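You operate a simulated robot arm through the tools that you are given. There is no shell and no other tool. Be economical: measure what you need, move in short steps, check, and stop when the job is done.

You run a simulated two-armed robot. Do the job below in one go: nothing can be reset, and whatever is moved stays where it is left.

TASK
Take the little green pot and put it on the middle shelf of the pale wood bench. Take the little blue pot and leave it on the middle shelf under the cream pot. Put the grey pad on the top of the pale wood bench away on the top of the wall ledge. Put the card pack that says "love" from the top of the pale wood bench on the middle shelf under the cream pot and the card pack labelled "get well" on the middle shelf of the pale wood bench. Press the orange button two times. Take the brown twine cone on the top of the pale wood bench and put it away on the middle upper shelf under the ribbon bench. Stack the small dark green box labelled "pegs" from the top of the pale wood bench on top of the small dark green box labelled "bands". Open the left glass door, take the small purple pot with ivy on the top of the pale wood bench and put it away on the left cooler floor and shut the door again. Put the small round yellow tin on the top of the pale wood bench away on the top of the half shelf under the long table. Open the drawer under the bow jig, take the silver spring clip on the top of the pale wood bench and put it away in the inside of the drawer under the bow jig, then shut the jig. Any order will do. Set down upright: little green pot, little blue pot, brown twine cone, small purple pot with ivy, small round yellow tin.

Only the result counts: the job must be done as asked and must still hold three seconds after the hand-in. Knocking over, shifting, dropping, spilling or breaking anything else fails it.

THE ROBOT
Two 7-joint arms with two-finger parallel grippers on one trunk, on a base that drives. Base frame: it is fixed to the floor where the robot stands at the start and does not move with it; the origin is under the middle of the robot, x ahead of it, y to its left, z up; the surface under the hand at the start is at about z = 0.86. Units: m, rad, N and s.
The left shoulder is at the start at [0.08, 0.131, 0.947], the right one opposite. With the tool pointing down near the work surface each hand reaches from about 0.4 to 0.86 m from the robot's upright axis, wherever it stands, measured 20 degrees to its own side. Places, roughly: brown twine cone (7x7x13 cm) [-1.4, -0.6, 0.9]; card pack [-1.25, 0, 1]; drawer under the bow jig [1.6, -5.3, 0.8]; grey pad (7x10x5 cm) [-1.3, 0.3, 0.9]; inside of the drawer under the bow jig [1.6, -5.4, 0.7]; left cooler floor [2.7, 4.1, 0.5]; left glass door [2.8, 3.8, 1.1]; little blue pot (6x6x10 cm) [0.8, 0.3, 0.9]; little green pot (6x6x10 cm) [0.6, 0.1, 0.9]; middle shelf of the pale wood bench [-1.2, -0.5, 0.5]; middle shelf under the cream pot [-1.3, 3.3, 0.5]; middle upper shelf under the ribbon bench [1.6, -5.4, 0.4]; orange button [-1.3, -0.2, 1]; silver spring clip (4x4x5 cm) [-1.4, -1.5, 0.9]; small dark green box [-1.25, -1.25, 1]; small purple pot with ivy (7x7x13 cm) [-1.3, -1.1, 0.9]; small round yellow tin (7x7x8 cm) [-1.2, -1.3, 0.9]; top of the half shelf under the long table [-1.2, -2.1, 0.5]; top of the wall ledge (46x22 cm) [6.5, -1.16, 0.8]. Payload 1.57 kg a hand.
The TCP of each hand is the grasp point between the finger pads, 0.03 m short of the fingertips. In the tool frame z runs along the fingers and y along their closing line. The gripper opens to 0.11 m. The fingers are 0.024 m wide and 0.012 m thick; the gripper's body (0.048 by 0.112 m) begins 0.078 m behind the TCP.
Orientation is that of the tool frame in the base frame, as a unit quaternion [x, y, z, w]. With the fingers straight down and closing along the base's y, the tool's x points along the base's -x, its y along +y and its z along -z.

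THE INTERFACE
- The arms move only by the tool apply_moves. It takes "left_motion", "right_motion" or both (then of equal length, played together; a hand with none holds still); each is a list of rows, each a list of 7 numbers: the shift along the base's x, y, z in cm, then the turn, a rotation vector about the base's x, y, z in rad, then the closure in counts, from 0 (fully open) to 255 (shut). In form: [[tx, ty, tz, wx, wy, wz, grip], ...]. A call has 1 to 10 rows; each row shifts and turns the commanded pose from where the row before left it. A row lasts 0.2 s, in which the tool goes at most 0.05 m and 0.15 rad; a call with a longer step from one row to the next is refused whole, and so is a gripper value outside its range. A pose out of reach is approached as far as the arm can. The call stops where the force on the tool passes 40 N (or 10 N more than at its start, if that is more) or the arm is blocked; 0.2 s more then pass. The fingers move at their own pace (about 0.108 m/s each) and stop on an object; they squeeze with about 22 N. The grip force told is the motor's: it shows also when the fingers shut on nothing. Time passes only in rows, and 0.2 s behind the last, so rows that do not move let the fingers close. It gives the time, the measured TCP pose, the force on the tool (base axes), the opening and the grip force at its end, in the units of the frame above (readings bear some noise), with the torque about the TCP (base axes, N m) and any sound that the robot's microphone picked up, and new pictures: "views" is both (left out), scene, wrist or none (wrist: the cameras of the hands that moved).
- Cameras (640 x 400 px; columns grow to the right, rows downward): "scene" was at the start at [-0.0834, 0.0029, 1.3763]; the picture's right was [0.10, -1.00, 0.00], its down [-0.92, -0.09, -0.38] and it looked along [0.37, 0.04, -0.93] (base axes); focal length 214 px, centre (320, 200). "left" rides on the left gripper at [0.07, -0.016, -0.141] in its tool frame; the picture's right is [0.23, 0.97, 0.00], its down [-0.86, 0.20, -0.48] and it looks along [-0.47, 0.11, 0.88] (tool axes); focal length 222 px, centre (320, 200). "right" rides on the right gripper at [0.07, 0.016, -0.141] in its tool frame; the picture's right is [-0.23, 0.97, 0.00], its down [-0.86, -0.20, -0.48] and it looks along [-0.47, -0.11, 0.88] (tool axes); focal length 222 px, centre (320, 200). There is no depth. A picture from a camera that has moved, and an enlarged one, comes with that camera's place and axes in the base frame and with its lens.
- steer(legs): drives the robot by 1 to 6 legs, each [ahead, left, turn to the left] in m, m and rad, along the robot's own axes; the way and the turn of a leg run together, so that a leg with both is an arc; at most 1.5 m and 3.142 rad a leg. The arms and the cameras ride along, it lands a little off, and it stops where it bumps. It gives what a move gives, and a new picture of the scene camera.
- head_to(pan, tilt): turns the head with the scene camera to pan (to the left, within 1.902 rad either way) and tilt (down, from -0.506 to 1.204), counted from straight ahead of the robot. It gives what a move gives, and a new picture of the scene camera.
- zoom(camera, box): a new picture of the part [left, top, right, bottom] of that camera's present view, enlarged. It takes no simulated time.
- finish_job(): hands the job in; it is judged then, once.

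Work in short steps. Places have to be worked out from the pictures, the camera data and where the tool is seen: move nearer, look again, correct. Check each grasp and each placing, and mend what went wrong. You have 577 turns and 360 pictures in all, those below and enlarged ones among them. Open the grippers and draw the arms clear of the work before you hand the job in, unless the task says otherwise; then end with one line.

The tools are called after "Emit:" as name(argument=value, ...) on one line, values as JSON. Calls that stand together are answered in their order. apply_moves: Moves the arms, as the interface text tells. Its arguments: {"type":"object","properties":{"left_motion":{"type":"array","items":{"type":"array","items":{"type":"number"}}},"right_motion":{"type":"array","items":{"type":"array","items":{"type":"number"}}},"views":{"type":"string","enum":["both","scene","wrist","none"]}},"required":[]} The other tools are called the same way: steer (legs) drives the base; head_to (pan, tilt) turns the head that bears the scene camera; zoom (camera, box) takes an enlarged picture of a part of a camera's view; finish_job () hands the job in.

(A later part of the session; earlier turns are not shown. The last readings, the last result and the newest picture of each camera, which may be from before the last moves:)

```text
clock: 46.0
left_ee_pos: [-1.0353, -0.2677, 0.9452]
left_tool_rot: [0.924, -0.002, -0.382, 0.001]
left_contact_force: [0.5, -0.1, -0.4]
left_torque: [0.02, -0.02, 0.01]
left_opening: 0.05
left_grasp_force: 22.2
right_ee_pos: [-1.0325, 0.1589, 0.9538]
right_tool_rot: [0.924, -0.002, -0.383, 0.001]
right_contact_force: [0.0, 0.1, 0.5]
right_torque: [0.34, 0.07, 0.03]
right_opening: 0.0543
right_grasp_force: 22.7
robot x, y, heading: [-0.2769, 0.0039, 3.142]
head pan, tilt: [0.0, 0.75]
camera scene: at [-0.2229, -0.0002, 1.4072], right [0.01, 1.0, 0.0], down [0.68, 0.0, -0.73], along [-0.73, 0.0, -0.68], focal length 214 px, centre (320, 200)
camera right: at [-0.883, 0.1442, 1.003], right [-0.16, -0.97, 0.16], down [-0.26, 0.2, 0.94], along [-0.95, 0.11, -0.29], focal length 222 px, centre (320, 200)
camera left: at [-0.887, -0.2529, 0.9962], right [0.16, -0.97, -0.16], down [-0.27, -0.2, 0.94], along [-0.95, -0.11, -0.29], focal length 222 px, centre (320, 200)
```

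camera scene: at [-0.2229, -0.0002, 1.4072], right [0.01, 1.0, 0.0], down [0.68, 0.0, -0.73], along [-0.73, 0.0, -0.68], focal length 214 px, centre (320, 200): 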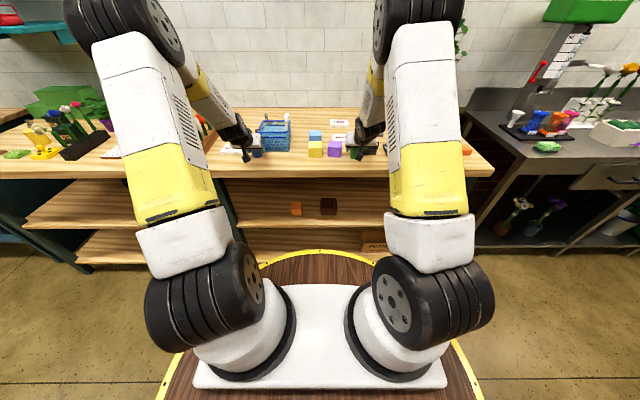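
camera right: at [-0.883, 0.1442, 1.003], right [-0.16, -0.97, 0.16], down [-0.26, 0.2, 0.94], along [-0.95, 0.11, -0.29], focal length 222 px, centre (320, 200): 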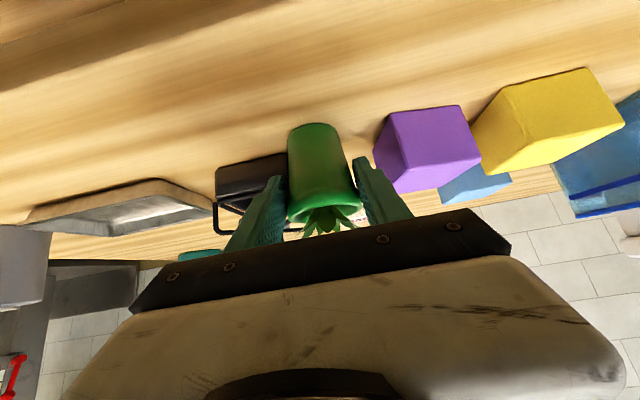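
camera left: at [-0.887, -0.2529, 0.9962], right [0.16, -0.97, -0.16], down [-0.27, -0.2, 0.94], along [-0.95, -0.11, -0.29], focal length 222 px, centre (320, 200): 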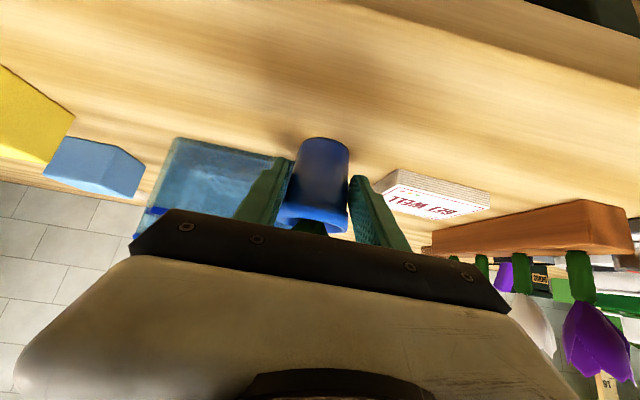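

Both regrasped. Lift and pull back, then back the base up.

Emit:
apply_moves(left_motion=[[0, 0, 4, 0, 0, 0, 255], [0, 0, 4, 0, 0, 0, 255], [2, 0, 3, 0, 0, 0, 255], [4, 0, 2, 0, 0, 0, 255]], right_motion=[[0, 0, 4, 0, 0, 0, 255], [0, 0, 4, 0, 0, 0, 255], [2, 0, 3, 0, 0, 0, 255], [4, 0, 2, 0, 0, 0, 255]], views="none")

Emit:
steer(legs=[[-0.2, 0, 0]])

```text
clock: 47.0
left_ee_pos: [-0.9761, -0.2697, 1.0768]
left_tool_rot: [0.924, -0.002, -0.381, 0.001]
left_contact_force: [-0.7, 0.7, -4.2]
left_torque: [0.02, -0.11, 0.02]
left_opening: 0.05
left_grasp_force: 21.4
right_ee_pos: [-0.9718, 0.1617, 1.0809]
right_tool_rot: [0.924, -0.002, -0.383, 0.001]
right_contact_force: [0.0, -0.1, -4.1]
right_torque: [0.0, -0.05, 0.01]
right_opening: 0.0543
right_grasp_force: 22.0
robot x, y, heading: [-0.2756, 0.002, 3.139]
head pan, tilt: [0.0, 0.75]
```

```text
clock: 48.6
left_ee_pos: [-0.775, -0.272, 1.0762]
left_tool_rot: [0.924, -0.002, -0.383, 0.001]
left_contact_force: [-0.7, 0.5, -3.0]
left_torque: [0.05, -0.07, 0.01]
left_opening: 0.0494
left_grasp_force: 22.7
right_ee_pos: [-0.7716, 0.1597, 1.0819]
right_tool_rot: [0.924, -0.003, -0.383, 0.0]
right_contact_force: [0.2, -0.7, -3.1]
right_torque: [0.0, -0.06, -0.02]
right_opening: 0.0546
right_grasp_force: 22.2
robot x, y, heading: [-0.0804, 0.0022, 3.136]
head pan, tilt: [0.0, 0.75]
camera scene: at [-0.0228, -0.0011, 1.4072], right [0.0, 1.0, 0.0], down [0.68, 0.0, -0.73], along [-0.73, 0.0, -0.68], focal length 214 px, centre (320, 200)
```

scene: 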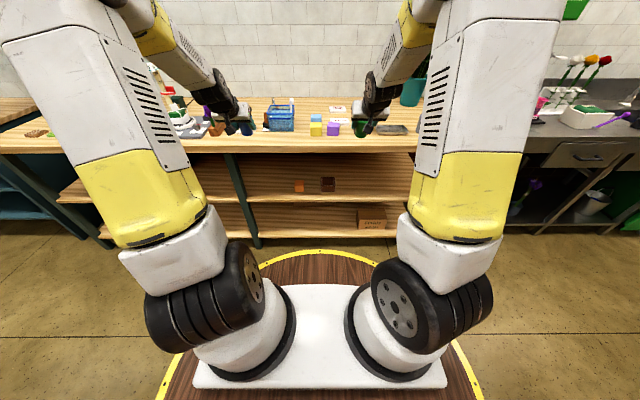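

Emit:
zoom(camera="scene", box=[200, 90, 440, 260])

```text
2.35 times, centred on (320, 175) of scene
camera zoom: at [-0.0228, -0.0011, 1.4072], right [0.0, 1.0, 0.0], down [0.68, 0.0, -0.73], along [-0.73, 0.0, -0.68], focal length 505 px, centre (320, 259)
```

zoom: 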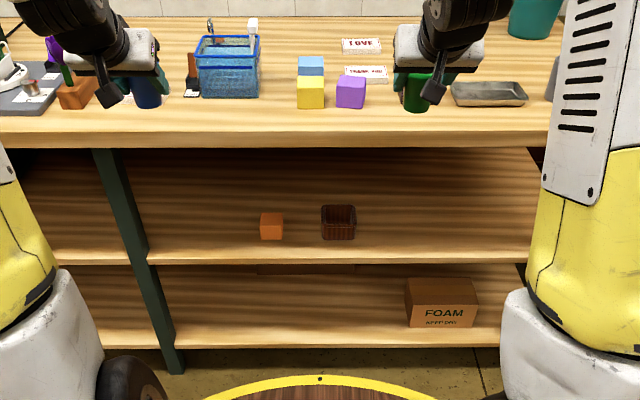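

Shelf surface estimated z≈0.55, front edge x≈-0.95. Lower the right hand in front of the bench at y≈0.25.

Emit:
apply_moves(right_motion=[[0, 1.1, -4.7, 0, 0, 0, 255], [0, 1.1, -4.7, 0, 0, 0, 255], [0, 1.1, -4.7, 0, 0, 0, 255], [0, 1.1, -4.7, 0, 0, 0, 255], [0, 1.1, -4.7, 0, 0, 0, 255], [0, 1.1, -4.7, 0, 0, 0, 255], [0, 1.1, -4.7, 0, 0, 0, 255], [0, 1.1, -4.7, 0, 0, 0, 255]], views="both")

```text
clock: 50.4
left_ee_pos: [-0.7746, -0.271, 1.0752]
left_tool_rot: [0.924, -0.003, -0.383, 0.001]
left_contact_force: [0.4, 0.0, -2.5]
left_torque: [0.05, -0.08, -0.01]
left_opening: 0.0495
left_grasp_force: 21.9
right_ee_pos: [-0.7698, 0.2473, 0.7036]
right_tool_rot: [0.923, -0.002, -0.384, 0.002]
right_contact_force: [0.1, -0.5, -3.1]
right_torque: [0.02, -0.03, -0.02]
right_opening: 0.0544
right_grasp_force: 21.7
robot x, y, heading: [-0.0818, 0.0047, 3.14]
head pan, tilt: [0.0, 0.75]
camera scene: at [-0.0223, -0.0013, 1.4072], right [0.0, 1.0, 0.0], down [0.68, 0.0, -0.73], along [-0.73, 0.0, -0.68], focal length 214 px, centre (320, 200)
camera right: at [-0.6211, 0.2327, 0.7532], right [-0.16, -0.97, 0.16], down [-0.26, 0.2, 0.94], along [-0.95, 0.11, -0.29], focal length 222 px, centre (320, 200)
```

scene: 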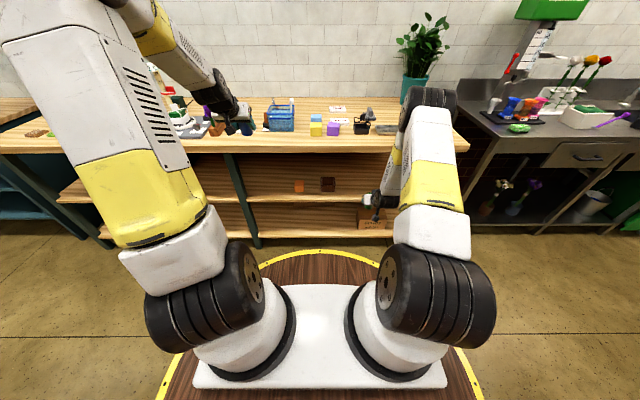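
right: 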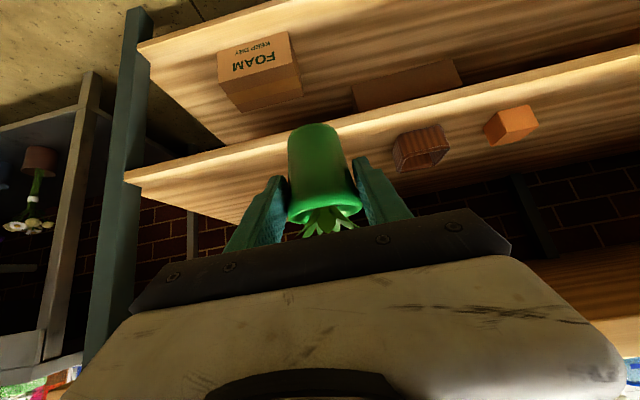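

Shelf z≈0.54. Insert forward at bottom clearance of ~5 cm, then lower to contact.

Emit:
apply_moves(right_motion=[[-4.1, 0, -1.4, 0, 0, 0, 255], [-4.1, 0, -1.4, 0, 0, 0, 255], [-4.1, 0, -1.4, 0, 0, 0, 255], [-4.1, 0, 0, 0, 0, 0, 255], [-4.1, 0, 0, 0, 0, 0, 255], [-4.1, 0, 0, 0, 0, 0, 255], [-4.1, 0, 0, 0, 0, 0, 255]], views="both")

```text
clock: 52.0
left_ee_pos: [-0.7753, -0.271, 1.0758]
left_tool_rot: [0.924, -0.003, -0.382, 0.001]
left_contact_force: [-0.3, 0.3, -2.6]
left_torque: [-0.04, -0.06, 0.0]
left_opening: 0.0496
left_grasp_force: 22.6
right_ee_pos: [-1.0258, 0.2586, 0.6785]
right_tool_rot: [0.925, -0.002, -0.38, 0.002]
right_contact_force: [1.3, -0.2, -5.5]
right_torque: [0.0, 0.0, -0.03]
right_opening: 0.0541
right_grasp_force: 22.0
right hand out of reach, approached as far as the arm can: row 7
robot x, y, heading: [-0.0757, 0.0035, 3.133]
head pan, tilt: [0.0, 0.75]
camera scene: at [-0.0227, -0.001, 1.4072], right [0.0, 1.0, 0.0], down [0.68, 0.0, -0.73], along [-0.73, 0.0, -0.68], focal length 214 px, centre (320, 200)
camera right: at [-0.8759, 0.2449, 0.7293], right [-0.16, -0.97, 0.16], down [-0.27, 0.2, 0.94], along [-0.95, 0.11, -0.3], focal length 222 px, centre (320, 200)
```

scene: 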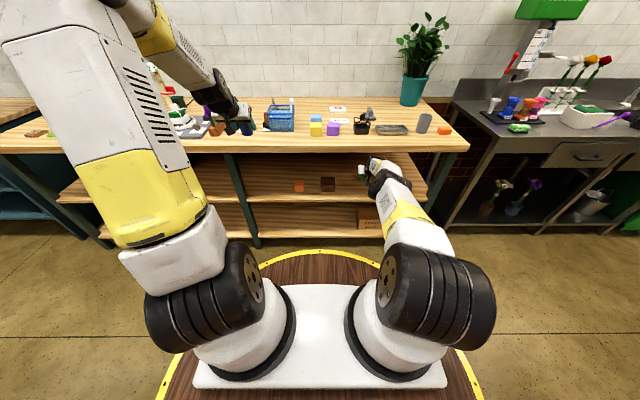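
right: 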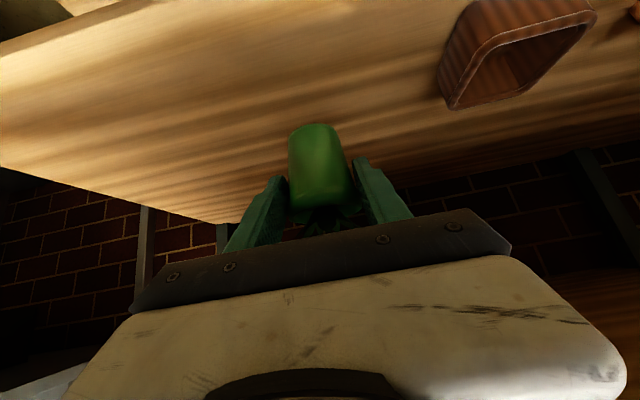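

At full stretch. Pull hand back 8 cm, drive forward 10 cm, then resume.

Emit:
apply_moves(right_motion=[[4, 0, -0.7, 0, 0, 0, 255], [4, 0, -0.7, 0, 0, 0, 255]], views="none")

Emit:
steer(legs=[[0.1, 0, 0]])

```text
clock: 52.6
left_ee_pos: [-0.776, -0.2721, 1.0751]
left_tool_rot: [0.924, -0.003, -0.383, 0.001]
left_contact_force: [0.0, 0.2, -3.6]
left_torque: [-0.02, -0.04, -0.01]
left_opening: 0.0493
left_grasp_force: 21.8
right_ee_pos: [-0.9462, 0.2591, 0.6661]
right_tool_rot: [0.923, -0.002, -0.384, 0.001]
right_contact_force: [0.1, 0.4, -2.9]
right_torque: [0.02, -0.02, -0.02]
right_opening: 0.0542
right_grasp_force: 21.7
robot x, y, heading: [-0.0784, 0.0055, 3.136]
head pan, tilt: [0.0, 0.75]
```

```text
clock: 53.7
left_ee_pos: [-0.8753, -0.2708, 1.0758]
left_tool_rot: [0.924, -0.003, -0.383, 0.001]
left_contact_force: [0.5, 0.5, -4.0]
left_torque: [0.02, -0.09, -0.02]
left_opening: 0.049
left_grasp_force: 22.1
right_ee_pos: [-1.0452, 0.2603, 0.6663]
right_tool_rot: [0.924, -0.004, -0.383, 0.001]
right_contact_force: [-0.7, -0.2, -3.0]
right_torque: [0.01, -0.02, 0.01]
right_opening: 0.0542
right_grasp_force: 22.1
robot x, y, heading: [-0.1792, 0.004, 3.136]
head pan, tilt: [0.0, 0.75]
camera scene: at [-0.1229, -0.0006, 1.4072], right [0.01, 1.0, 0.0], down [0.68, 0.0, -0.73], along [-0.73, 0.0, -0.68], focal length 214 px, centre (320, 200)
```

scene: 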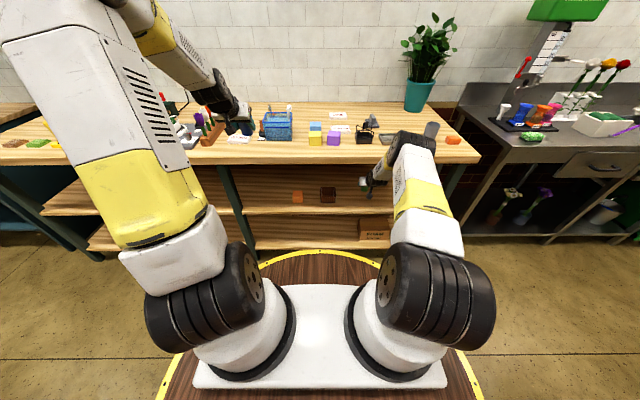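

Lower until contact.

Emit:
apply_moves(right_motion=[[-1, 0, -2, 0, 0, 0, 255], [0, 0, -1.5, 0, 0, 0, 255], [0, 0, -1, 0, 0, 0, 255], [0, 0, -1, 0, 0, 0, 255], [0, 0, -0.7, 0, 0, 0, 255], [0, 0, -0.7, 0, 0, 0, 255], [0, 0, -0.7, 0, 0, 0, 255]], views="wrist")

```text
clock: 55.3
left_ee_pos: [-0.876, -0.2702, 1.0769]
left_tool_rot: [0.924, -0.003, -0.382, 0.0]
left_contact_force: [-0.3, 0.1, -3.6]
left_torque: [0.03, -0.06, 0.04]
left_opening: 0.049
left_grasp_force: 22.3
right_ee_pos: [-1.0549, 0.2611, 0.5903]
right_tool_rot: [0.924, -0.003, -0.382, 0.001]
right_contact_force: [-0.2, -0.2, -3.2]
right_torque: [0.0, -0.05, 0.02]
right_opening: 0.0544
right_grasp_force: 21.7
robot x, y, heading: [-0.182, 0.004, 3.137]
head pan, tilt: [0.0, 0.75]
camera right: at [-0.9067, 0.2459, 0.64], right [-0.17, -0.97, 0.16], down [-0.27, 0.2, 0.94], along [-0.95, 0.11, -0.29], focal length 222 px, centre (320, 200)
```

right: 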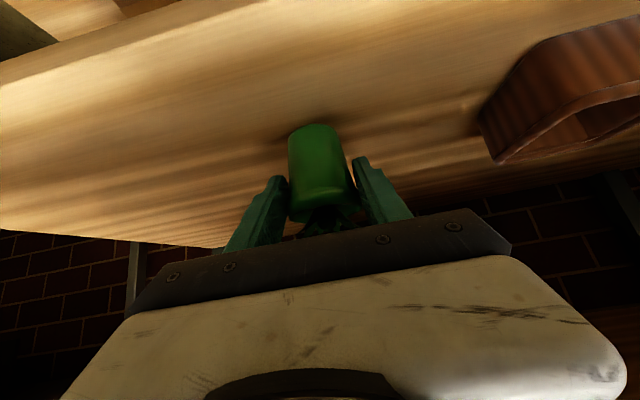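

No contact yet at 0.590; shadow shows it's close. Keep lowering in small steps.

Emit:
apply_moves(right_motion=[[0, 0, -0.7, 0, 0, 0, 255], [0, 0, -0.7, 0, 0, 0, 255], [0, 0, -0.7, 0, 0, 0, 255], [0, 0, -0.7, 0, 0, 0, 255], [0, 0, -0.7, 0, 0, 0, 255], [0, 0, -0.7, 0, 0, 0, 255], [0, 0, -0.7, 0, 0, 0, 255]], views="wrist")

```text
clock: 56.9
left_ee_pos: [-0.8751, -0.2696, 1.0761]
left_tool_rot: [0.924, -0.003, -0.382, 0.0]
left_contact_force: [0.1, 0.2, -3.3]
left_torque: [0.01, -0.06, -0.01]
left_opening: 0.0491
left_grasp_force: 22.0
right_ee_pos: [-1.0611, 0.2628, 0.5499]
right_tool_rot: [0.921, -0.002, -0.39, 0.001]
right_contact_force: [-2.4, 0.0, 4.1]
right_torque: [0.18, 0.08, 0.06]
right_opening: 0.0471
right_grasp_force: 21.9
robot x, y, heading: [-0.1767, 0.0062, 3.135]
head pan, tilt: [0.0, 0.75]
stopped in row 7 (right hand): the force on the tool passed its limit at 68 N (the readings are from after the stop); the commanded pose is now the measured one
camera right: at [-0.9113, 0.2466, 0.5973], right [-0.16, -0.97, 0.16], down [-0.25, 0.2, 0.95], along [-0.95, 0.11, -0.28], focal length 222 px, centre (320, 200)
```

right: 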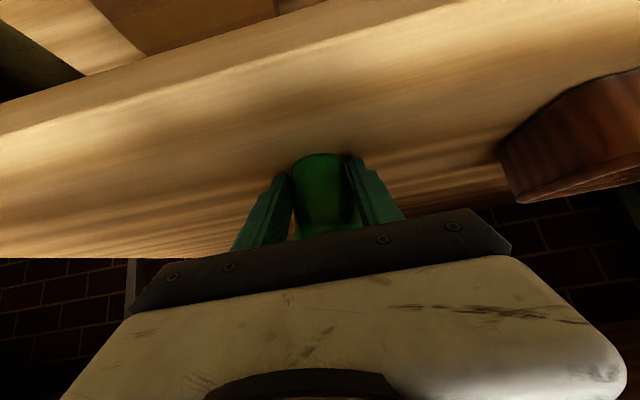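

It's down (contact, pot slid up a little in the grip). Open the fingers gently and check.

Emit:
apply_moves(right_motion=[[0, 0, 0.3, 0, 0, 0, 120], [0, 0, 0, 0, 0, 0, 60], [0, 0, 0, 0, 0, 0, 60]], views="wrist")

```text
clock: 57.7
left_ee_pos: [-0.8756, -0.2688, 1.0758]
left_tool_rot: [0.924, -0.002, -0.383, 0.002]
left_contact_force: [0.4, -0.4, -3.4]
left_torque: [0.03, -0.09, 0.0]
left_opening: 0.0492
left_grasp_force: 21.9
right_ee_pos: [-1.0597, 0.263, 0.552]
right_tool_rot: [0.922, -0.003, -0.388, 0.0]
right_contact_force: [-0.4, 0.5, 0.8]
right_torque: [0.02, 0.02, 0.02]
right_opening: 0.0841
right_grasp_force: 0.2
robot x, y, heading: [-0.1776, 0.0043, 3.135]
head pan, tilt: [0.0, 0.75]
camera right: at [-0.9103, 0.2465, 0.599], right [-0.16, -0.97, 0.16], down [-0.26, 0.2, 0.95], along [-0.95, 0.11, -0.28], focal length 222 px, centre (320, 200)
```

right: 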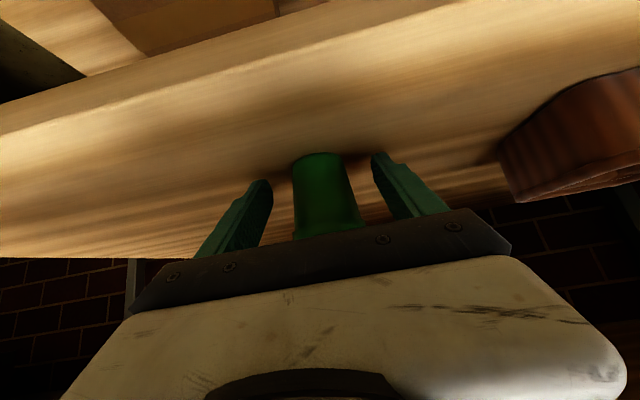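

Standing. Back out along the tool axis.

Emit:
apply_moves(right_motion=[[2, 0, 2, 0, 0, 0, 40], [2.8, 0, 2.8, 0, 0, 0, 0], [2.8, 0, 2.8, 0, 0, 0, 0], [4.5, 0, 1, 0, 0, 0, 0], [4.5, 0, 0, 0, 0, 0, 0], [4.5, 0, 0, 0, 0, 0, 0]], views="both")

```text
clock: 59.1
left_ee_pos: [-0.8772, -0.2703, 1.0754]
left_tool_rot: [0.924, -0.003, -0.383, 0.001]
left_contact_force: [-0.7, -0.6, -4.9]
left_torque: [0.0, -0.11, -0.02]
left_opening: 0.049
left_grasp_force: 21.8
right_ee_pos: [-0.8503, 0.2598, 0.6372]
right_tool_rot: [0.921, -0.003, -0.389, -0.001]
right_contact_force: [0.0, 1.0, -0.3]
right_torque: [0.0, -0.01, 0.03]
right_opening: 0.1101
right_grasp_force: 0.1
robot x, y, heading: [-0.1776, 0.0048, 3.141]
head pan, tilt: [0.0, 0.75]
camera scene: at [-0.1229, -0.0007, 1.4072], right [0.01, 1.0, 0.0], down [0.68, 0.0, -0.73], along [-0.73, 0.0, -0.68], focal length 214 px, centre (320, 200)
camera right: at [-0.7, 0.2438, 0.6864], right [-0.16, -0.97, 0.16], down [-0.25, 0.2, 0.95], along [-0.95, 0.11, -0.28], focal length 222 px, centre (320, 200)
```

scene: 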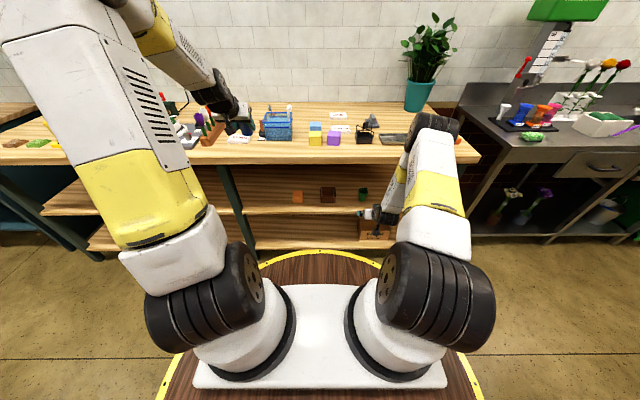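
right: 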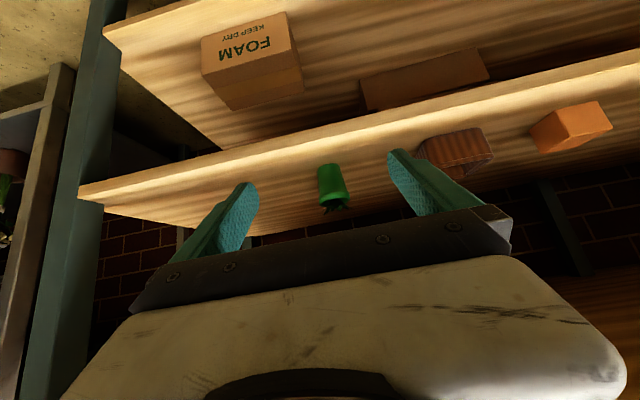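

Green pot stands upright on the middle shelf. Next, raise the right hand and return it to tool-down, pulling the left in.

Emit:
apply_moves(right_motion=[[1, 0, 4.8, 0, 0, 0, 0], [1, 0, 4.8, 0, 0, 0, 0], [1, 0, 4.8, 0, 0, 0, 0], [1, 0, 4.8, 0, 0, 0, 0], [0, 0, 4.8, 0, -0.131, 0, 0], [0, 0, 4.8, 0, -0.131, 0, 0], [0, 0, 4.8, 0, -0.131, 0, 0], [0, 0, 4.8, 0, -0.131, 0, 0], [0, 0, 4.8, 0, -0.131, 0, 0], [0, 0, 4, 0, -0.131, 0, 0]], left_motion=[[2, 0, 1, 0, 0, 0, 255], [2, 0, 1, 0, 0, 0, 255], [2, 0, 1, 0, 0, 0, 255], [2, 0, 1, 0, 0, 0, 255], [2, 0, 1, 0, 0, 0, 255], [2, 0, 1, 0, 0, 0, 255], [2, 0, 1, 0, 0, 0, 255], [2, 0, 1, 0, 0, 0, 255], [2, 0, 0, 0, 0, 0, 255], [2, 0, 0, 0, 0, 0, 255]], views="none")

```text
clock: 61.3
left_ee_pos: [-0.6751, -0.27, 1.1569]
left_tool_rot: [0.924, -0.003, -0.383, 0.0]
left_contact_force: [1.0, 1.4, -3.5]
left_torque: [0.0, -0.11, 0.02]
left_opening: 0.049
left_grasp_force: 21.9
right_ee_pos: [-0.8085, 0.2593, 1.1084]
right_tool_rot: [1.0, -0.004, -0.005, -0.001]
right_contact_force: [0.6, 0.9, -0.8]
right_torque: [-0.01, -0.02, -0.01]
right_opening: 0.1102
right_grasp_force: 0.1
robot x, y, heading: [-0.1766, 0.0063, 3.138]
head pan, tilt: [0.0, 0.75]
```

Yaw the right hand 90° for gripping card packs across their short side.

Emit:
apply_moves(right_motion=[[0, 0, 0, 0, 0, 0.15, 0], [0, 0, 0, 0, 0, 0.15, 0], [0, 0, 0, 0, 0, 0.15, 0], [0, 0, 0, 0, 0, 0.15, 0], [0, 0, 0, 0, 0, 0.15, 0], [0, 0, 0, 0, 0, 0.15, 0], [0, 0, 0, 0, 0, 0.15, 0], [0, 0, 0, 0, 0, 0.15, 0], [0, 0, 0, 0, 0, 0.15, 0], [0, 0, 0, 0, 0, 0.15, 0]], left_motion=[[0.8, 0, 0, 0, 0, 0, 255], [0.8, 0, 0, 0, 0, 0, 255], [0.8, 0, 0, 0, 0, 0, 255], [0.8, 0, 0, 0, 0, 0, 255], [0.8, 0, 0, 0, 0, 0, 255], [0.8, 0, 0, 0, 0, 0, 255], [0, 0, 0, 0, 0, 0, 255], [0, 0, 0, 0, 0, 0, 255], [0, 0, 0, 0, 0, 0, 255], [0, 0, 0, 0, 0, 0, 255]], views="both")

```text
clock: 63.5
left_ee_pos: [-0.6284, -0.269, 1.1559]
left_tool_rot: [0.924, -0.004, -0.382, 0.001]
left_contact_force: [-0.4, 0.3, -3.0]
left_torque: [0.0, -0.06, -0.01]
left_opening: 0.0492
left_grasp_force: 22.1
right_ee_pos: [-0.8097, 0.2622, 1.1082]
right_tool_rot: [0.733, 0.681, -0.004, 0.003]
right_contact_force: [-0.9, -0.2, -0.5]
right_torque: [0.0, 0.03, -0.02]
right_opening: 0.11
right_grasp_force: 0.0
robot x, y, heading: [-0.1797, 0.0027, 3.134]
head pan, tilt: [0.0, 0.75]
camera scene: at [-0.1226, -0.0007, 1.4072], right [0.01, 1.0, 0.0], down [0.68, 0.0, -0.73], along [-0.73, 0.0, -0.68], focal length 214 px, centre (320, 200)
camera right: at [-0.7876, 0.3332, 1.2485], right [0.95, -0.3, 0.0], down [-0.26, -0.83, 0.49], along [-0.15, -0.47, -0.87], focal length 222 px, centre (320, 200)
camera left: at [-0.4809, -0.2537, 1.2066], right [0.16, -0.98, -0.16], down [-0.27, -0.2, 0.94], along [-0.95, -0.11, -0.29], focal length 222 px, centre (320, 200)
```

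scene: 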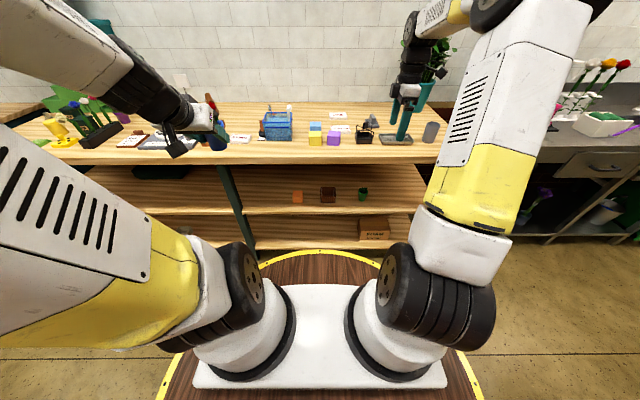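
right: 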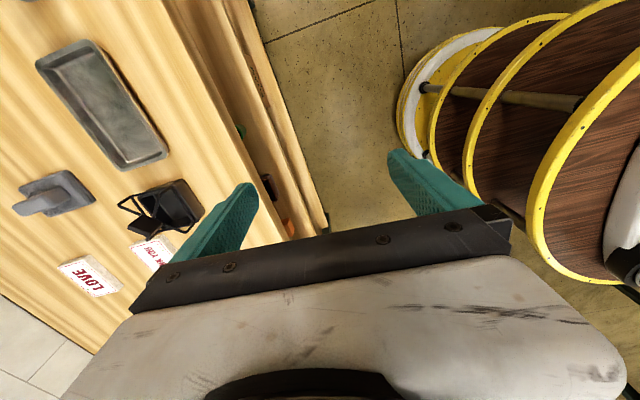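
left: 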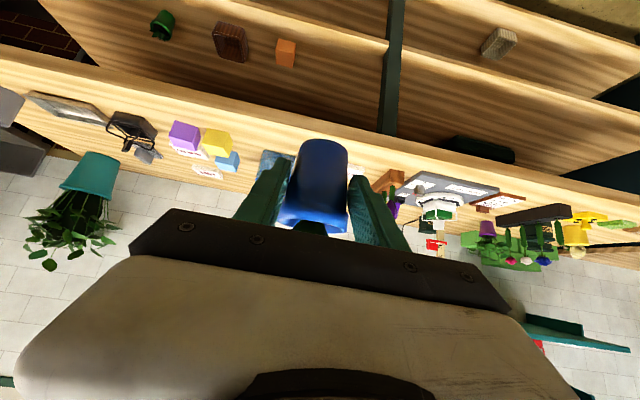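

Drive forward to reach the LOVE pack (at about (-1.39, 0.12)).

Emit:
steer(legs=[[0.4, 0, 0.005]])

Emit:
zoom(camera="right", box=[0, 0, 400, 300])

```text
clock: 66.0
left_ee_pos: [-1.0301, -0.2703, 1.1567]
left_tool_rot: [0.924, -0.001, -0.383, 0.001]
left_contact_force: [0.0, 0.3, -3.9]
left_torque: [-0.02, -0.07, 0.01]
left_opening: 0.049
left_grasp_force: 21.7
right_ee_pos: [-1.2115, 0.2614, 1.1081]
right_tool_rot: [0.733, 0.68, -0.005, 0.002]
right_contact_force: [-0.3, -0.7, -0.3]
right_torque: [0.02, 0.0, 0.01]
right_opening: 0.1102
right_grasp_force: 0.0
robot x, y, heading: [-0.5816, 0.0012, 3.139]
head pan, tilt: [0.0, 0.75]
camera scene: at [-0.5247, 0.0014, 1.4072], right [0.0, 1.0, 0.0], down [0.68, 0.0, -0.73], along [-0.73, 0.0, -0.68], focal length 214 px, centre (320, 200)
```

scene: 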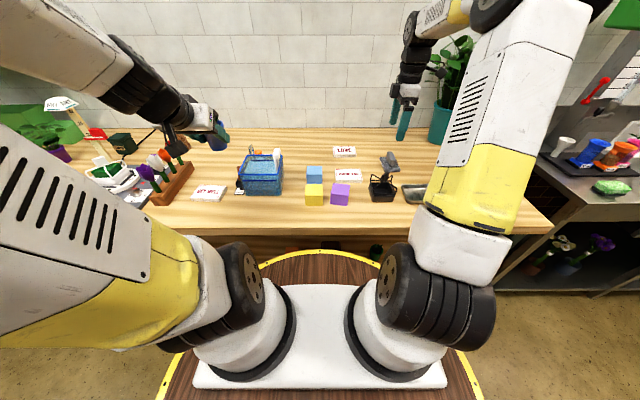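

```text
1.33 times, centred on (200, 150) of right
camera zoom: at [-1.1904, 0.3332, 1.2486], right [0.95, -0.3, 0.0], down [-0.26, -0.83, 0.49], along [-0.15, -0.47, -0.87], focal length 296 px, centre (480, 267)
```

zoom: 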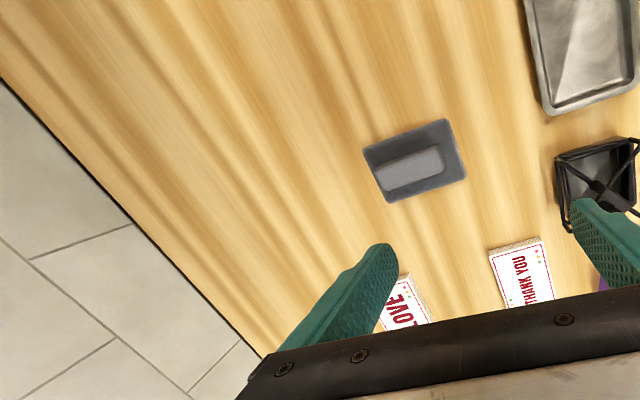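

LOVE at about (-1.387, 0.108). Move over it.

Emit:
apply_moves(right_motion=[[-3.5, -3, 0, 0, 0, 0.07, 0], [-3.5, -3, -1, 0, 0, 0, 0], [-3.5, -3, -2.0, 0, 0, 0, 0], [-3.5, -3, -2, 0, 0, 0, 0], [-3.4, -3.3, -2, 0, 0, 0, 0], [0, 0, 0, 0, 0, 0, 0]], views="wrist")

```text
refused: row 3 steps farther than a row can; nothing moved
```

Emit:
apply_moves(right_motion=[[-3.5, -3, 0, 0, 0, 0.07, 0], [-3.5, -3, -1, 0, 0, 0, 0], [-3.5, -3, -1.5, 0, 0, 0, 0], [-3.5, -3, -1.5, 0, 0, 0, 0], [-3.4, -3.3, -1.5, 0, 0, 0, 0], [0, 0, -1.5, 0, 0, 0, 0]], views="wrist")

```text
clock: 67.4
left_ee_pos: [-1.03, -0.2687, 1.157]
left_tool_rot: [0.924, -0.001, -0.383, 0.001]
left_contact_force: [0.5, -0.1, -3.1]
left_torque: [0.03, -0.05, -0.03]
left_opening: 0.0493
left_grasp_force: 21.9
right_ee_pos: [-1.376, 0.11, 1.0366]
right_tool_rot: [0.708, 0.706, -0.004, 0.003]
right_contact_force: [-1.4, -0.4, 0.8]
right_torque: [-0.01, 0.0, 0.01]
right_opening: 0.1099
right_grasp_force: 0.0
right hand out of reach, approached as far as the arm can: row 5
robot x, y, heading: [-0.584, 0.0077, 3.14]
head pan, tilt: [0.0, 0.75]
camera right: at [-1.3592, 0.1836, 1.1773], right [0.97, -0.23, 0.0], down [-0.2, -0.85, 0.49], along [-0.11, -0.47, -0.87], focal length 222 px, centre (320, 200)
```

right: 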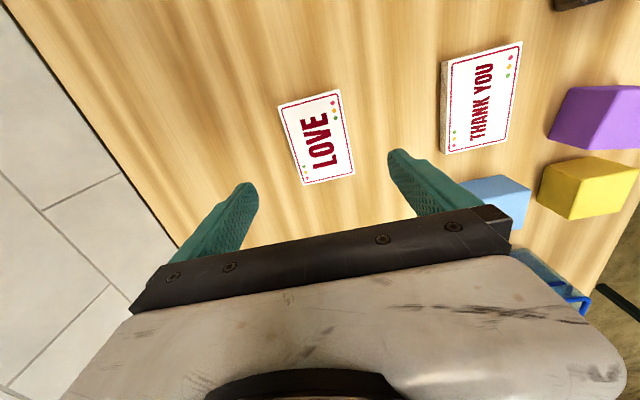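

LOVE is axis-aligned, center (-1.376, 0.115). Descend straight and grip low.

Emit:
apply_moves(right_motion=[[0, 0.4, -4, 0, 0, 0, 0], [0, 0, -4, 0, 0, 0, 0], [0, 0, -2.3, 0, 0, 0, 0], [0, 0, -0.8, 0, 0, 0, 0], [0, 0, 0, 0, 0, 0, 255], [0, 0, 0, 0, 0, 0, 255], [0, 0, 0, 0, 0, 0, 255]], views="wrist")

```text
clock: 68.6
left_ee_pos: [-1.0289, -0.2695, 1.1564]
left_tool_rot: [0.924, -0.001, -0.382, 0.001]
left_contact_force: [0.6, 0.4, -3.1]
left_torque: [-0.03, -0.07, -0.01]
left_opening: 0.049
left_grasp_force: 22.4
right_ee_pos: [-1.3747, 0.1137, 0.9303]
right_tool_rot: [0.708, 0.706, -0.004, 0.003]
right_contact_force: [-2.3, -1.3, 7.5]
right_torque: [0.02, -0.21, 0.02]
right_opening: 0.0696
right_grasp_force: 20.9
robot x, y, heading: [-0.5815, 0.0044, 3.138]
head pan, tilt: [0.0, 0.75]
stopped in row 5 (right hand): the force on the tool passed its limit at 43 N (the readings are from after the stop); the commanded pose is now the measured one
camera right: at [-1.3574, 0.1876, 1.07], right [0.97, -0.23, 0.0], down [-0.2, -0.85, 0.49], along [-0.11, -0.48, -0.87], focal length 222 px, centre (320, 200)
```

right: 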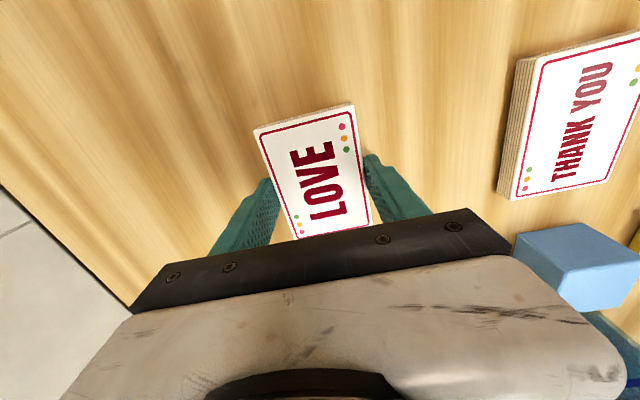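

Gripped at 7.0 cm (bench z≈0.90). Lift and check.

Emit:
apply_moves(right_motion=[[0, 0, 0, 0, 0, 0, 255], [0, 0, 2, 0, 0, 0, 255], [0, 0, 3, 0, 0, 0, 255], [2, 0, 3, 0, 0, 0, 255], [4, 0, 2, 0, 0, 0, 255]], views="wrist")

```text
clock: 69.8
left_ee_pos: [-1.0297, -0.2686, 1.1551]
left_tool_rot: [0.924, -0.002, -0.383, 0.001]
left_contact_force: [-1.1, 0.1, -3.5]
left_torque: [-0.02, -0.09, -0.01]
left_opening: 0.0492
left_grasp_force: 22.4
right_ee_pos: [-1.3132, 0.1157, 1.0281]
right_tool_rot: [0.708, 0.706, -0.003, 0.005]
right_contact_force: [-0.7, 0.3, -1.8]
right_torque: [-0.03, -0.07, 0.01]
right_opening: 0.0694
right_grasp_force: 22.0
robot x, y, heading: [-0.5842, 0.0043, 3.137]
head pan, tilt: [0.0, 0.75]
camera right: at [-1.2972, 0.1873, 1.168], right [0.97, -0.23, 0.01], down [-0.2, -0.85, 0.49], along [-0.11, -0.47, -0.87], focal length 222 px, centre (320, 200)
```

right: 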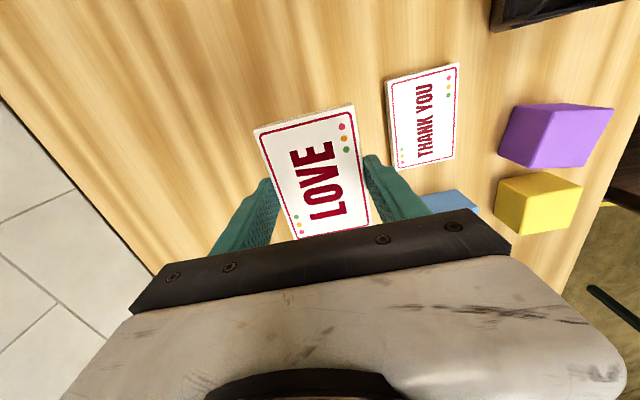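

Held firmly. Move the left hand aside, and bring the card to the front strip at (-1.025, -0.17), yawing back 90°.

Emit:
apply_moves(left_motion=[[1, -3, 0, 0, 0, 0, 255], [1, -3, 0, 0, 0, 0, 255], [1, -3, 0, 0, 0, 0, 255], [1, -3, 0, 0, 0, 0, 255], [1, -3, 0, 0, 0, 0, 255], [0, 0, 0, 0, 0, 0, 255]], right_motion=[[4.7, 0, 0, 0, 0, -0.15, 255], [4.7, 0, 0, 0, 0, -0.15, 255], [4.7, 0, 0, 0, 0, -0.15, 255], [4.7, 0, 0, 0, 0, -0.15, 255], [4.7, 0, 0, 0, 0, -0.15, 255], [4.7, 0, 0, 0, 0, -0.15, 255]], views="none")

Emit:
apply_moves(right_motion=[[0, -4.1, 0, 0, 0, -0.0958, 255], [0, -4.1, 0, 0, 0, -0.0958, 255], [0, -4.1, 0, 0, 0, -0.0958, 255], [0, -4.1, 0, 0, 0, -0.0958, 255], [0, -4.1, 0, 0, 0, -0.0958, 255], [0, -4.1, 0, 0, 0, -0.0958, 255], [0, -4.1, 0, 0, 0, -0.0958, 255]], views="both")

```text
clock: 71.2
left_ee_pos: [-0.9797, -0.4216, 1.1564]
left_tool_rot: [0.924, -0.002, -0.383, 0.001]
left_contact_force: [-0.5, 0.3, -3.3]
left_torque: [0.06, -0.09, 0.01]
left_opening: 0.0492
left_grasp_force: 22.1
right_ee_pos: [-1.0302, 0.115, 1.0279]
right_tool_rot: [0.945, 0.327, -0.004, 0.003]
right_contact_force: [-0.4, -0.3, -1.6]
right_torque: [0.0, -0.03, 0.01]
right_opening: 0.0695
right_grasp_force: 22.3
robot x, y, heading: [-0.5825, 0.0034, 3.141]
head pan, tilt: [0.0, 0.75]
```

```text
clock: 72.8
left_ee_pos: [-0.9793, -0.4208, 1.1575]
left_tool_rot: [0.924, -0.002, -0.382, 0.001]
left_contact_force: [0.4, 0.0, -2.5]
left_torque: [-0.01, -0.08, -0.01]
left_opening: 0.049
left_grasp_force: 22.1
right_ee_pos: [-1.0326, -0.1732, 1.0281]
right_tool_rot: [1.0, -0.002, -0.005, 0.001]
right_contact_force: [0.8, -0.4, -1.5]
right_torque: [-0.07, 0.01, -0.02]
right_opening: 0.0695
right_grasp_force: 22.3
robot x, y, heading: [-0.5793, 0.0023, 3.14]
head pan, tilt: [0.0, 0.75]
camera scene: at [-0.5245, 0.0016, 1.4072], right [0.0, 1.0, 0.0], down [0.68, 0.0, -0.73], along [-0.73, 0.0, -0.68], focal length 214 px, centre (320, 200)
camera right: at [-0.9612, -0.1888, 1.1683], right [-0.23, -0.97, 0.0], down [-0.85, 0.2, 0.49], along [-0.47, 0.11, -0.87], focal length 222 px, centre (320, 200)
```

scene: 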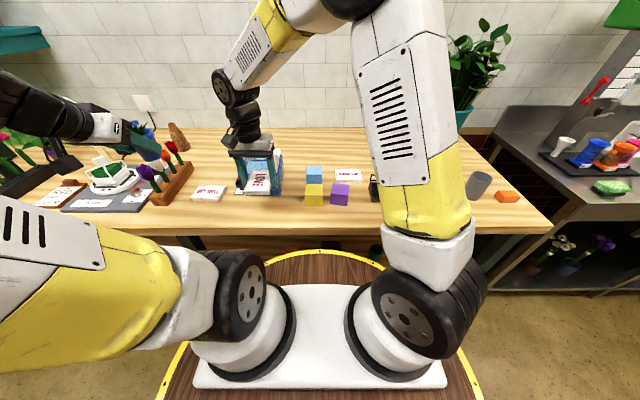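
right: 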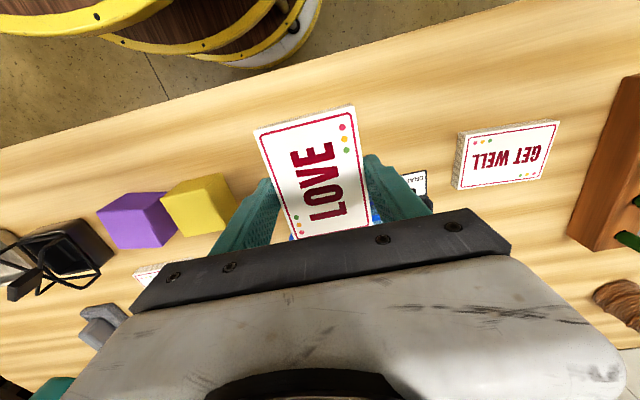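

Lower the card to the bench and release.

Emit:
apply_moves(right_motion=[[0, 0, -4, 0, 0, 0, 255], [0, 0, -3, 0, 0, 0, 255], [0, 0, -2, 0, 0, 0, 255], [0, 0, -0.6, 0, 0, 0, 255], [0, 0, 0, 0, 0, 0, 60], [0, 0, 0, 0, 0, 0, 60], [0, 0, 4, 0, 0, 0, 60], [0, 0, 4, 0, 0, 0, 60], [0, 0, 3, 0, 0, 0, 60]], views="wrist")

```text
clock: 74.8
left_ee_pos: [-0.9794, -0.4211, 1.1575]
left_tool_rot: [0.924, -0.002, -0.382, 0.001]
left_contact_force: [0.4, -0.6, -3.9]
left_torque: [0.02, -0.07, -0.01]
left_opening: 0.049
left_grasp_force: 21.8
right_ee_pos: [-1.0312, -0.1738, 1.0433]
right_tool_rot: [1.0, -0.002, -0.005, 0.0]
right_contact_force: [-0.5, -0.8, 0.9]
right_torque: [-0.03, 0.0, 0.0]
right_opening: 0.0843
right_grasp_force: 0.0
robot x, y, heading: [-0.5807, 0.0031, 3.143]
head pan, tilt: [0.0, 0.75]
camera right: at [-0.961, -0.1875, 1.1826], right [-0.23, -0.97, 0.0], down [-0.85, 0.2, 0.49], along [-0.47, 0.11, -0.87], focal length 222 px, centre (320, 200)
```

right: 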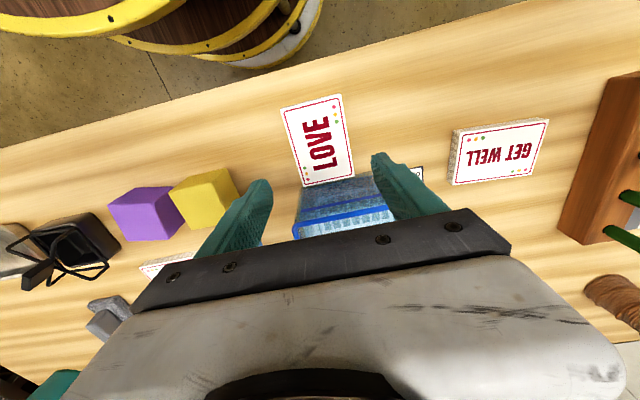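

LOVE lies on the strip. Shift the robot left (‑y) 0.3 and back 0.1 to fetch GET WELL (center ≈(-1.097,-0.384)).

Emit:
steer(legs=[[-0.1, 0.3, 0]])

Emit:
apply_moves(right_motion=[[-1.5, 0.9, 1, 0, 0, 0.145, 0], [-1.5, 0.9, 1, 0, 0, 0.145, 0], [-1.5, 0.9, 0, 0, 0, 0.145, 0], [-1.5, 0.9, 0, 0, 0, 0.145, 0], [-1.5, 0.9, 0, 0, 0, 0.145, 0], [-1.5, 0.9, 0, 0, 0, 0.145, 0], [-1.5, 0.9, 0, 0, 0, 0.145, 0], [-1.5, 0.9, 0, 0, 0, 0.145, 0], [-1.5, 0.9, 0, 0, 0, 0.145, 0], [-1.5, 0.9, 0, 0, 0, 0.145, 0]], views="both")

```text
clock: 76.9
left_ee_pos: [-0.8798, -0.7175, 1.1575]
left_tool_rot: [0.924, -0.001, -0.383, 0.002]
left_contact_force: [1.0, -0.1, -3.0]
left_torque: [-0.02, -0.09, 0.02]
left_opening: 0.0492
left_grasp_force: 21.8
right_ee_pos: [-0.9337, -0.4692, 1.0419]
right_tool_rot: [1.0, -0.001, -0.006, 0.001]
right_contact_force: [-0.6, 0.3, 1.3]
right_torque: [0.01, 0.0, -0.01]
right_opening: 0.0841
right_grasp_force: 0.3
robot x, y, heading: [-0.4823, -0.2914, 3.136]
head pan, tilt: [0.0, 0.75]
camera scene: at [-0.4262, -0.2957, 1.4072], right [0.0, 1.0, 0.0], down [0.68, 0.0, -0.73], along [-0.73, 0.0, -0.68], focal length 214 px, centre (320, 200)
```

scene: 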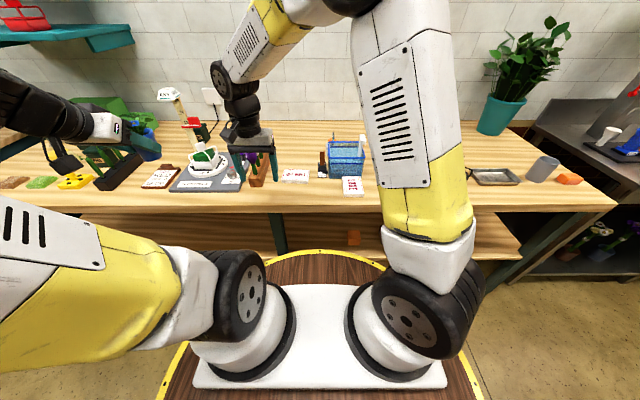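

```text
clock: 79.1
left_ee_pos: [-0.8804, -0.7184, 1.1573]
left_tool_rot: [0.924, -0.001, -0.383, 0.002]
left_contact_force: [0.6, -0.2, -3.4]
left_torque: [0.05, -0.07, 0.01]
left_opening: 0.0492
left_grasp_force: 22.1
right_ee_pos: [-1.0835, -0.3806, 1.0624]
right_tool_rot: [0.748, 0.663, -0.003, 0.004]
right_contact_force: [1.7, 0.4, -0.5]
right_torque: [0.01, 0.0, 0.02]
right_opening: 0.1101
right_grasp_force: 0.0
robot x, y, heading: [-0.4862, -0.2935, 3.139]
head pan, tilt: [0.0, 0.75]
camera scene: at [-0.426, -0.2959, 1.4072], right [0.0, 1.0, 0.0], down [0.68, 0.0, -0.73], along [-0.73, 0.0, -0.68], focal length 214 px, centre (320, 200)
camera right: at [-1.0586, -0.3106, 1.2022], right [0.94, -0.34, 0.0], down [-0.3, -0.82, 0.49], along [-0.16, -0.46, -0.87], focal length 222 px, centre (320, 200)
```

scene: 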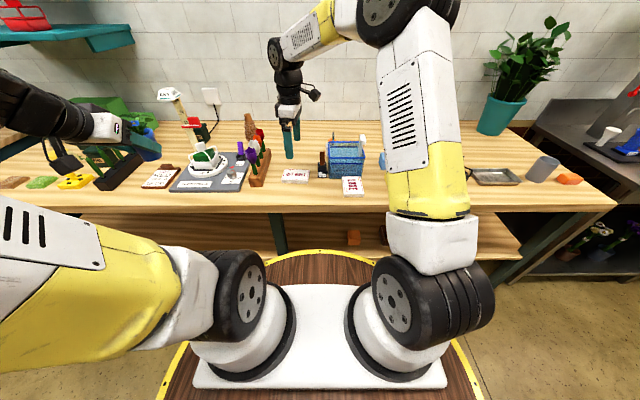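
right: 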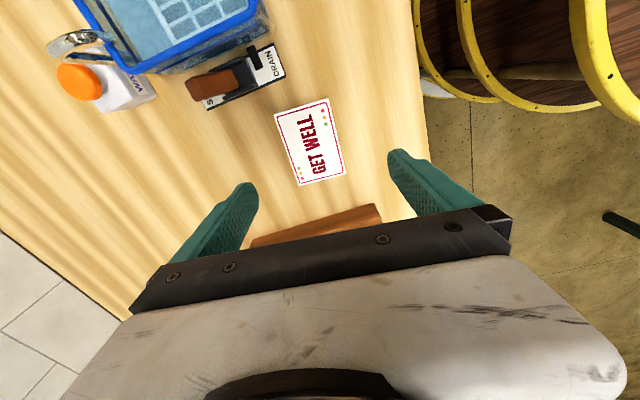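

GET WELL center (-1.095,-0.382). Descend and grip.

Emit:
apply_moves(right_motion=[[-1.1, 0, -4, 0, 0, 0.04, 0], [0, 0, -4.5, 0, 0, 0, 0], [0, 0, -3, 0, 0, 0, 0], [0, 0, -1.4, 0, 0, 0, 0], [0, 0, 0, 0, 0, 0, 255], [0, 0, 0, 0, 0, 0, 255], [0, 0, 0, 0, 0, 0, 255]], views="none")

```text
clock: 80.7
left_ee_pos: [-0.8796, -0.7184, 1.1565]
left_tool_rot: [0.924, -0.002, -0.382, 0.001]
left_contact_force: [0.2, -0.5, -3.2]
left_torque: [0.02, -0.04, 0.01]
left_opening: 0.0487
left_grasp_force: 22.4
right_ee_pos: [-1.0932, -0.3788, 0.9342]
right_tool_rot: [0.736, 0.677, -0.003, 0.005]
right_contact_force: [0.0, 0.1, 0.9]
right_torque: [-0.05, 0.09, -0.04]
right_opening: 0.0695
right_grasp_force: 22.0
robot x, y, heading: [-0.4833, -0.2911, 3.142]
head pan, tilt: [0.0, 0.75]
```

Gripped. Lift, yaw so long axis points into the bench, and set on the strip at (-1.03, -0.33).

Emit:
apply_moves(right_motion=[[0, 0, 4, 0, 0, 0, 255], [0.63, 0.5, 3, 0, 0, -0.1487, 255], [0.63, 0.5, 0, 0, 0, -0.1487, 255], [0.63, 0.5, 0, 0, 0, -0.1487, 255], [0.63, 0.5, 0, 0, 0, -0.1487, 255], [0.63, 0.5, 0, 0, 0, -0.1487, 255], [0.63, 0.5, 0, 0, 0, -0.1487, 255], [0.63, 0.5, 0, 0, 0, -0.1487, 255], [0.63, 0.5, 0, 0, 0, -0.1487, 255], [0.63, 0.5, 0, 0, 0, -0.1487, 255]], views="wrist")

```text
clock: 82.9
left_ee_pos: [-0.8803, -0.7185, 1.1579]
left_tool_rot: [0.924, -0.002, -0.383, 0.002]
left_contact_force: [-0.7, -0.4, -3.6]
left_torque: [0.0, -0.09, 0.0]
left_opening: 0.0489
left_grasp_force: 22.1
right_ee_pos: [-1.0373, -0.3335, 1.0035]
right_tool_rot: [0.997, 0.074, -0.005, 0.002]
right_contact_force: [0.4, 0.2, -1.4]
right_torque: [0.0, -0.02, -0.02]
right_opening: 0.0692
right_grasp_force: 21.9
robot x, y, heading: [-0.4803, -0.293, 3.137]
head pan, tilt: [0.0, 0.75]
camera right: at [-0.9648, -0.3386, 1.1429], right [-0.08, -1.0, 0.0], down [-0.87, 0.07, 0.49], along [-0.49, 0.04, -0.87], focal length 222 px, centre (320, 200)
```

right: 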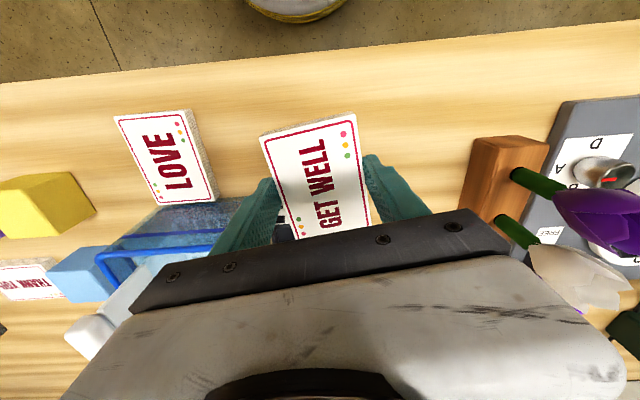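

Emit:
apply_moves(right_motion=[[0.5, 0, -2, 0, 0, -0.1487, 255], [0, 0, -3, 0, 0, 0, 255], [0, 0, -1.7, 0, 0, 0, 255], [0, 0, 0, 0, 0, 0, 60], [0, 0, 0, 0, 0, 0, 60], [0, 0, 4, 0, 0, 0, 60], [0, 0, 4, 0, 0, 0, 60], [1, 0, 4, 0, 0, 0, 60]], views="wrist")

```text
clock: 84.7
left_ee_pos: [-0.8816, -0.7176, 1.1575]
left_tool_rot: [0.924, -0.001, -0.383, 0.002]
left_contact_force: [-0.8, -0.3, -3.6]
left_torque: [0.04, -0.1, -0.05]
left_opening: 0.0489
left_grasp_force: 22.0
right_ee_pos: [-1.0228, -0.3343, 1.0568]
right_tool_rot: [1.0, 0.0, -0.006, 0.001]
right_contact_force: [0.5, 0.6, -0.2]
right_torque: [0.0, -0.01, -0.01]
right_opening: 0.0845
right_grasp_force: 0.0
robot x, y, heading: [-0.4859, -0.293, 3.138]
head pan, tilt: [0.0, 0.75]
camera right: at [-0.9519, -0.3486, 1.1967], right [-0.23, -0.97, 0.0], down [-0.85, 0.2, 0.49], along [-0.47, 0.11, -0.87], focal length 222 px, centre (320, 200)
```

right: 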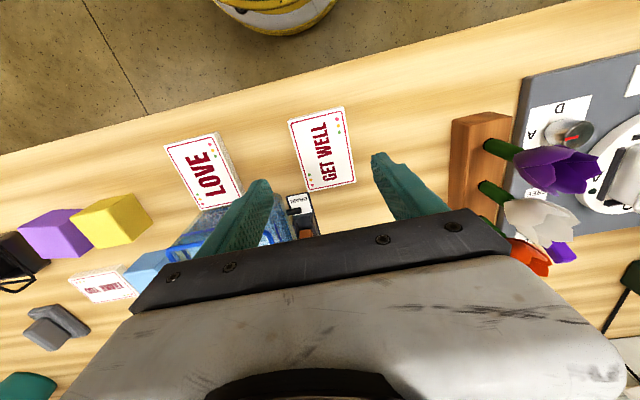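

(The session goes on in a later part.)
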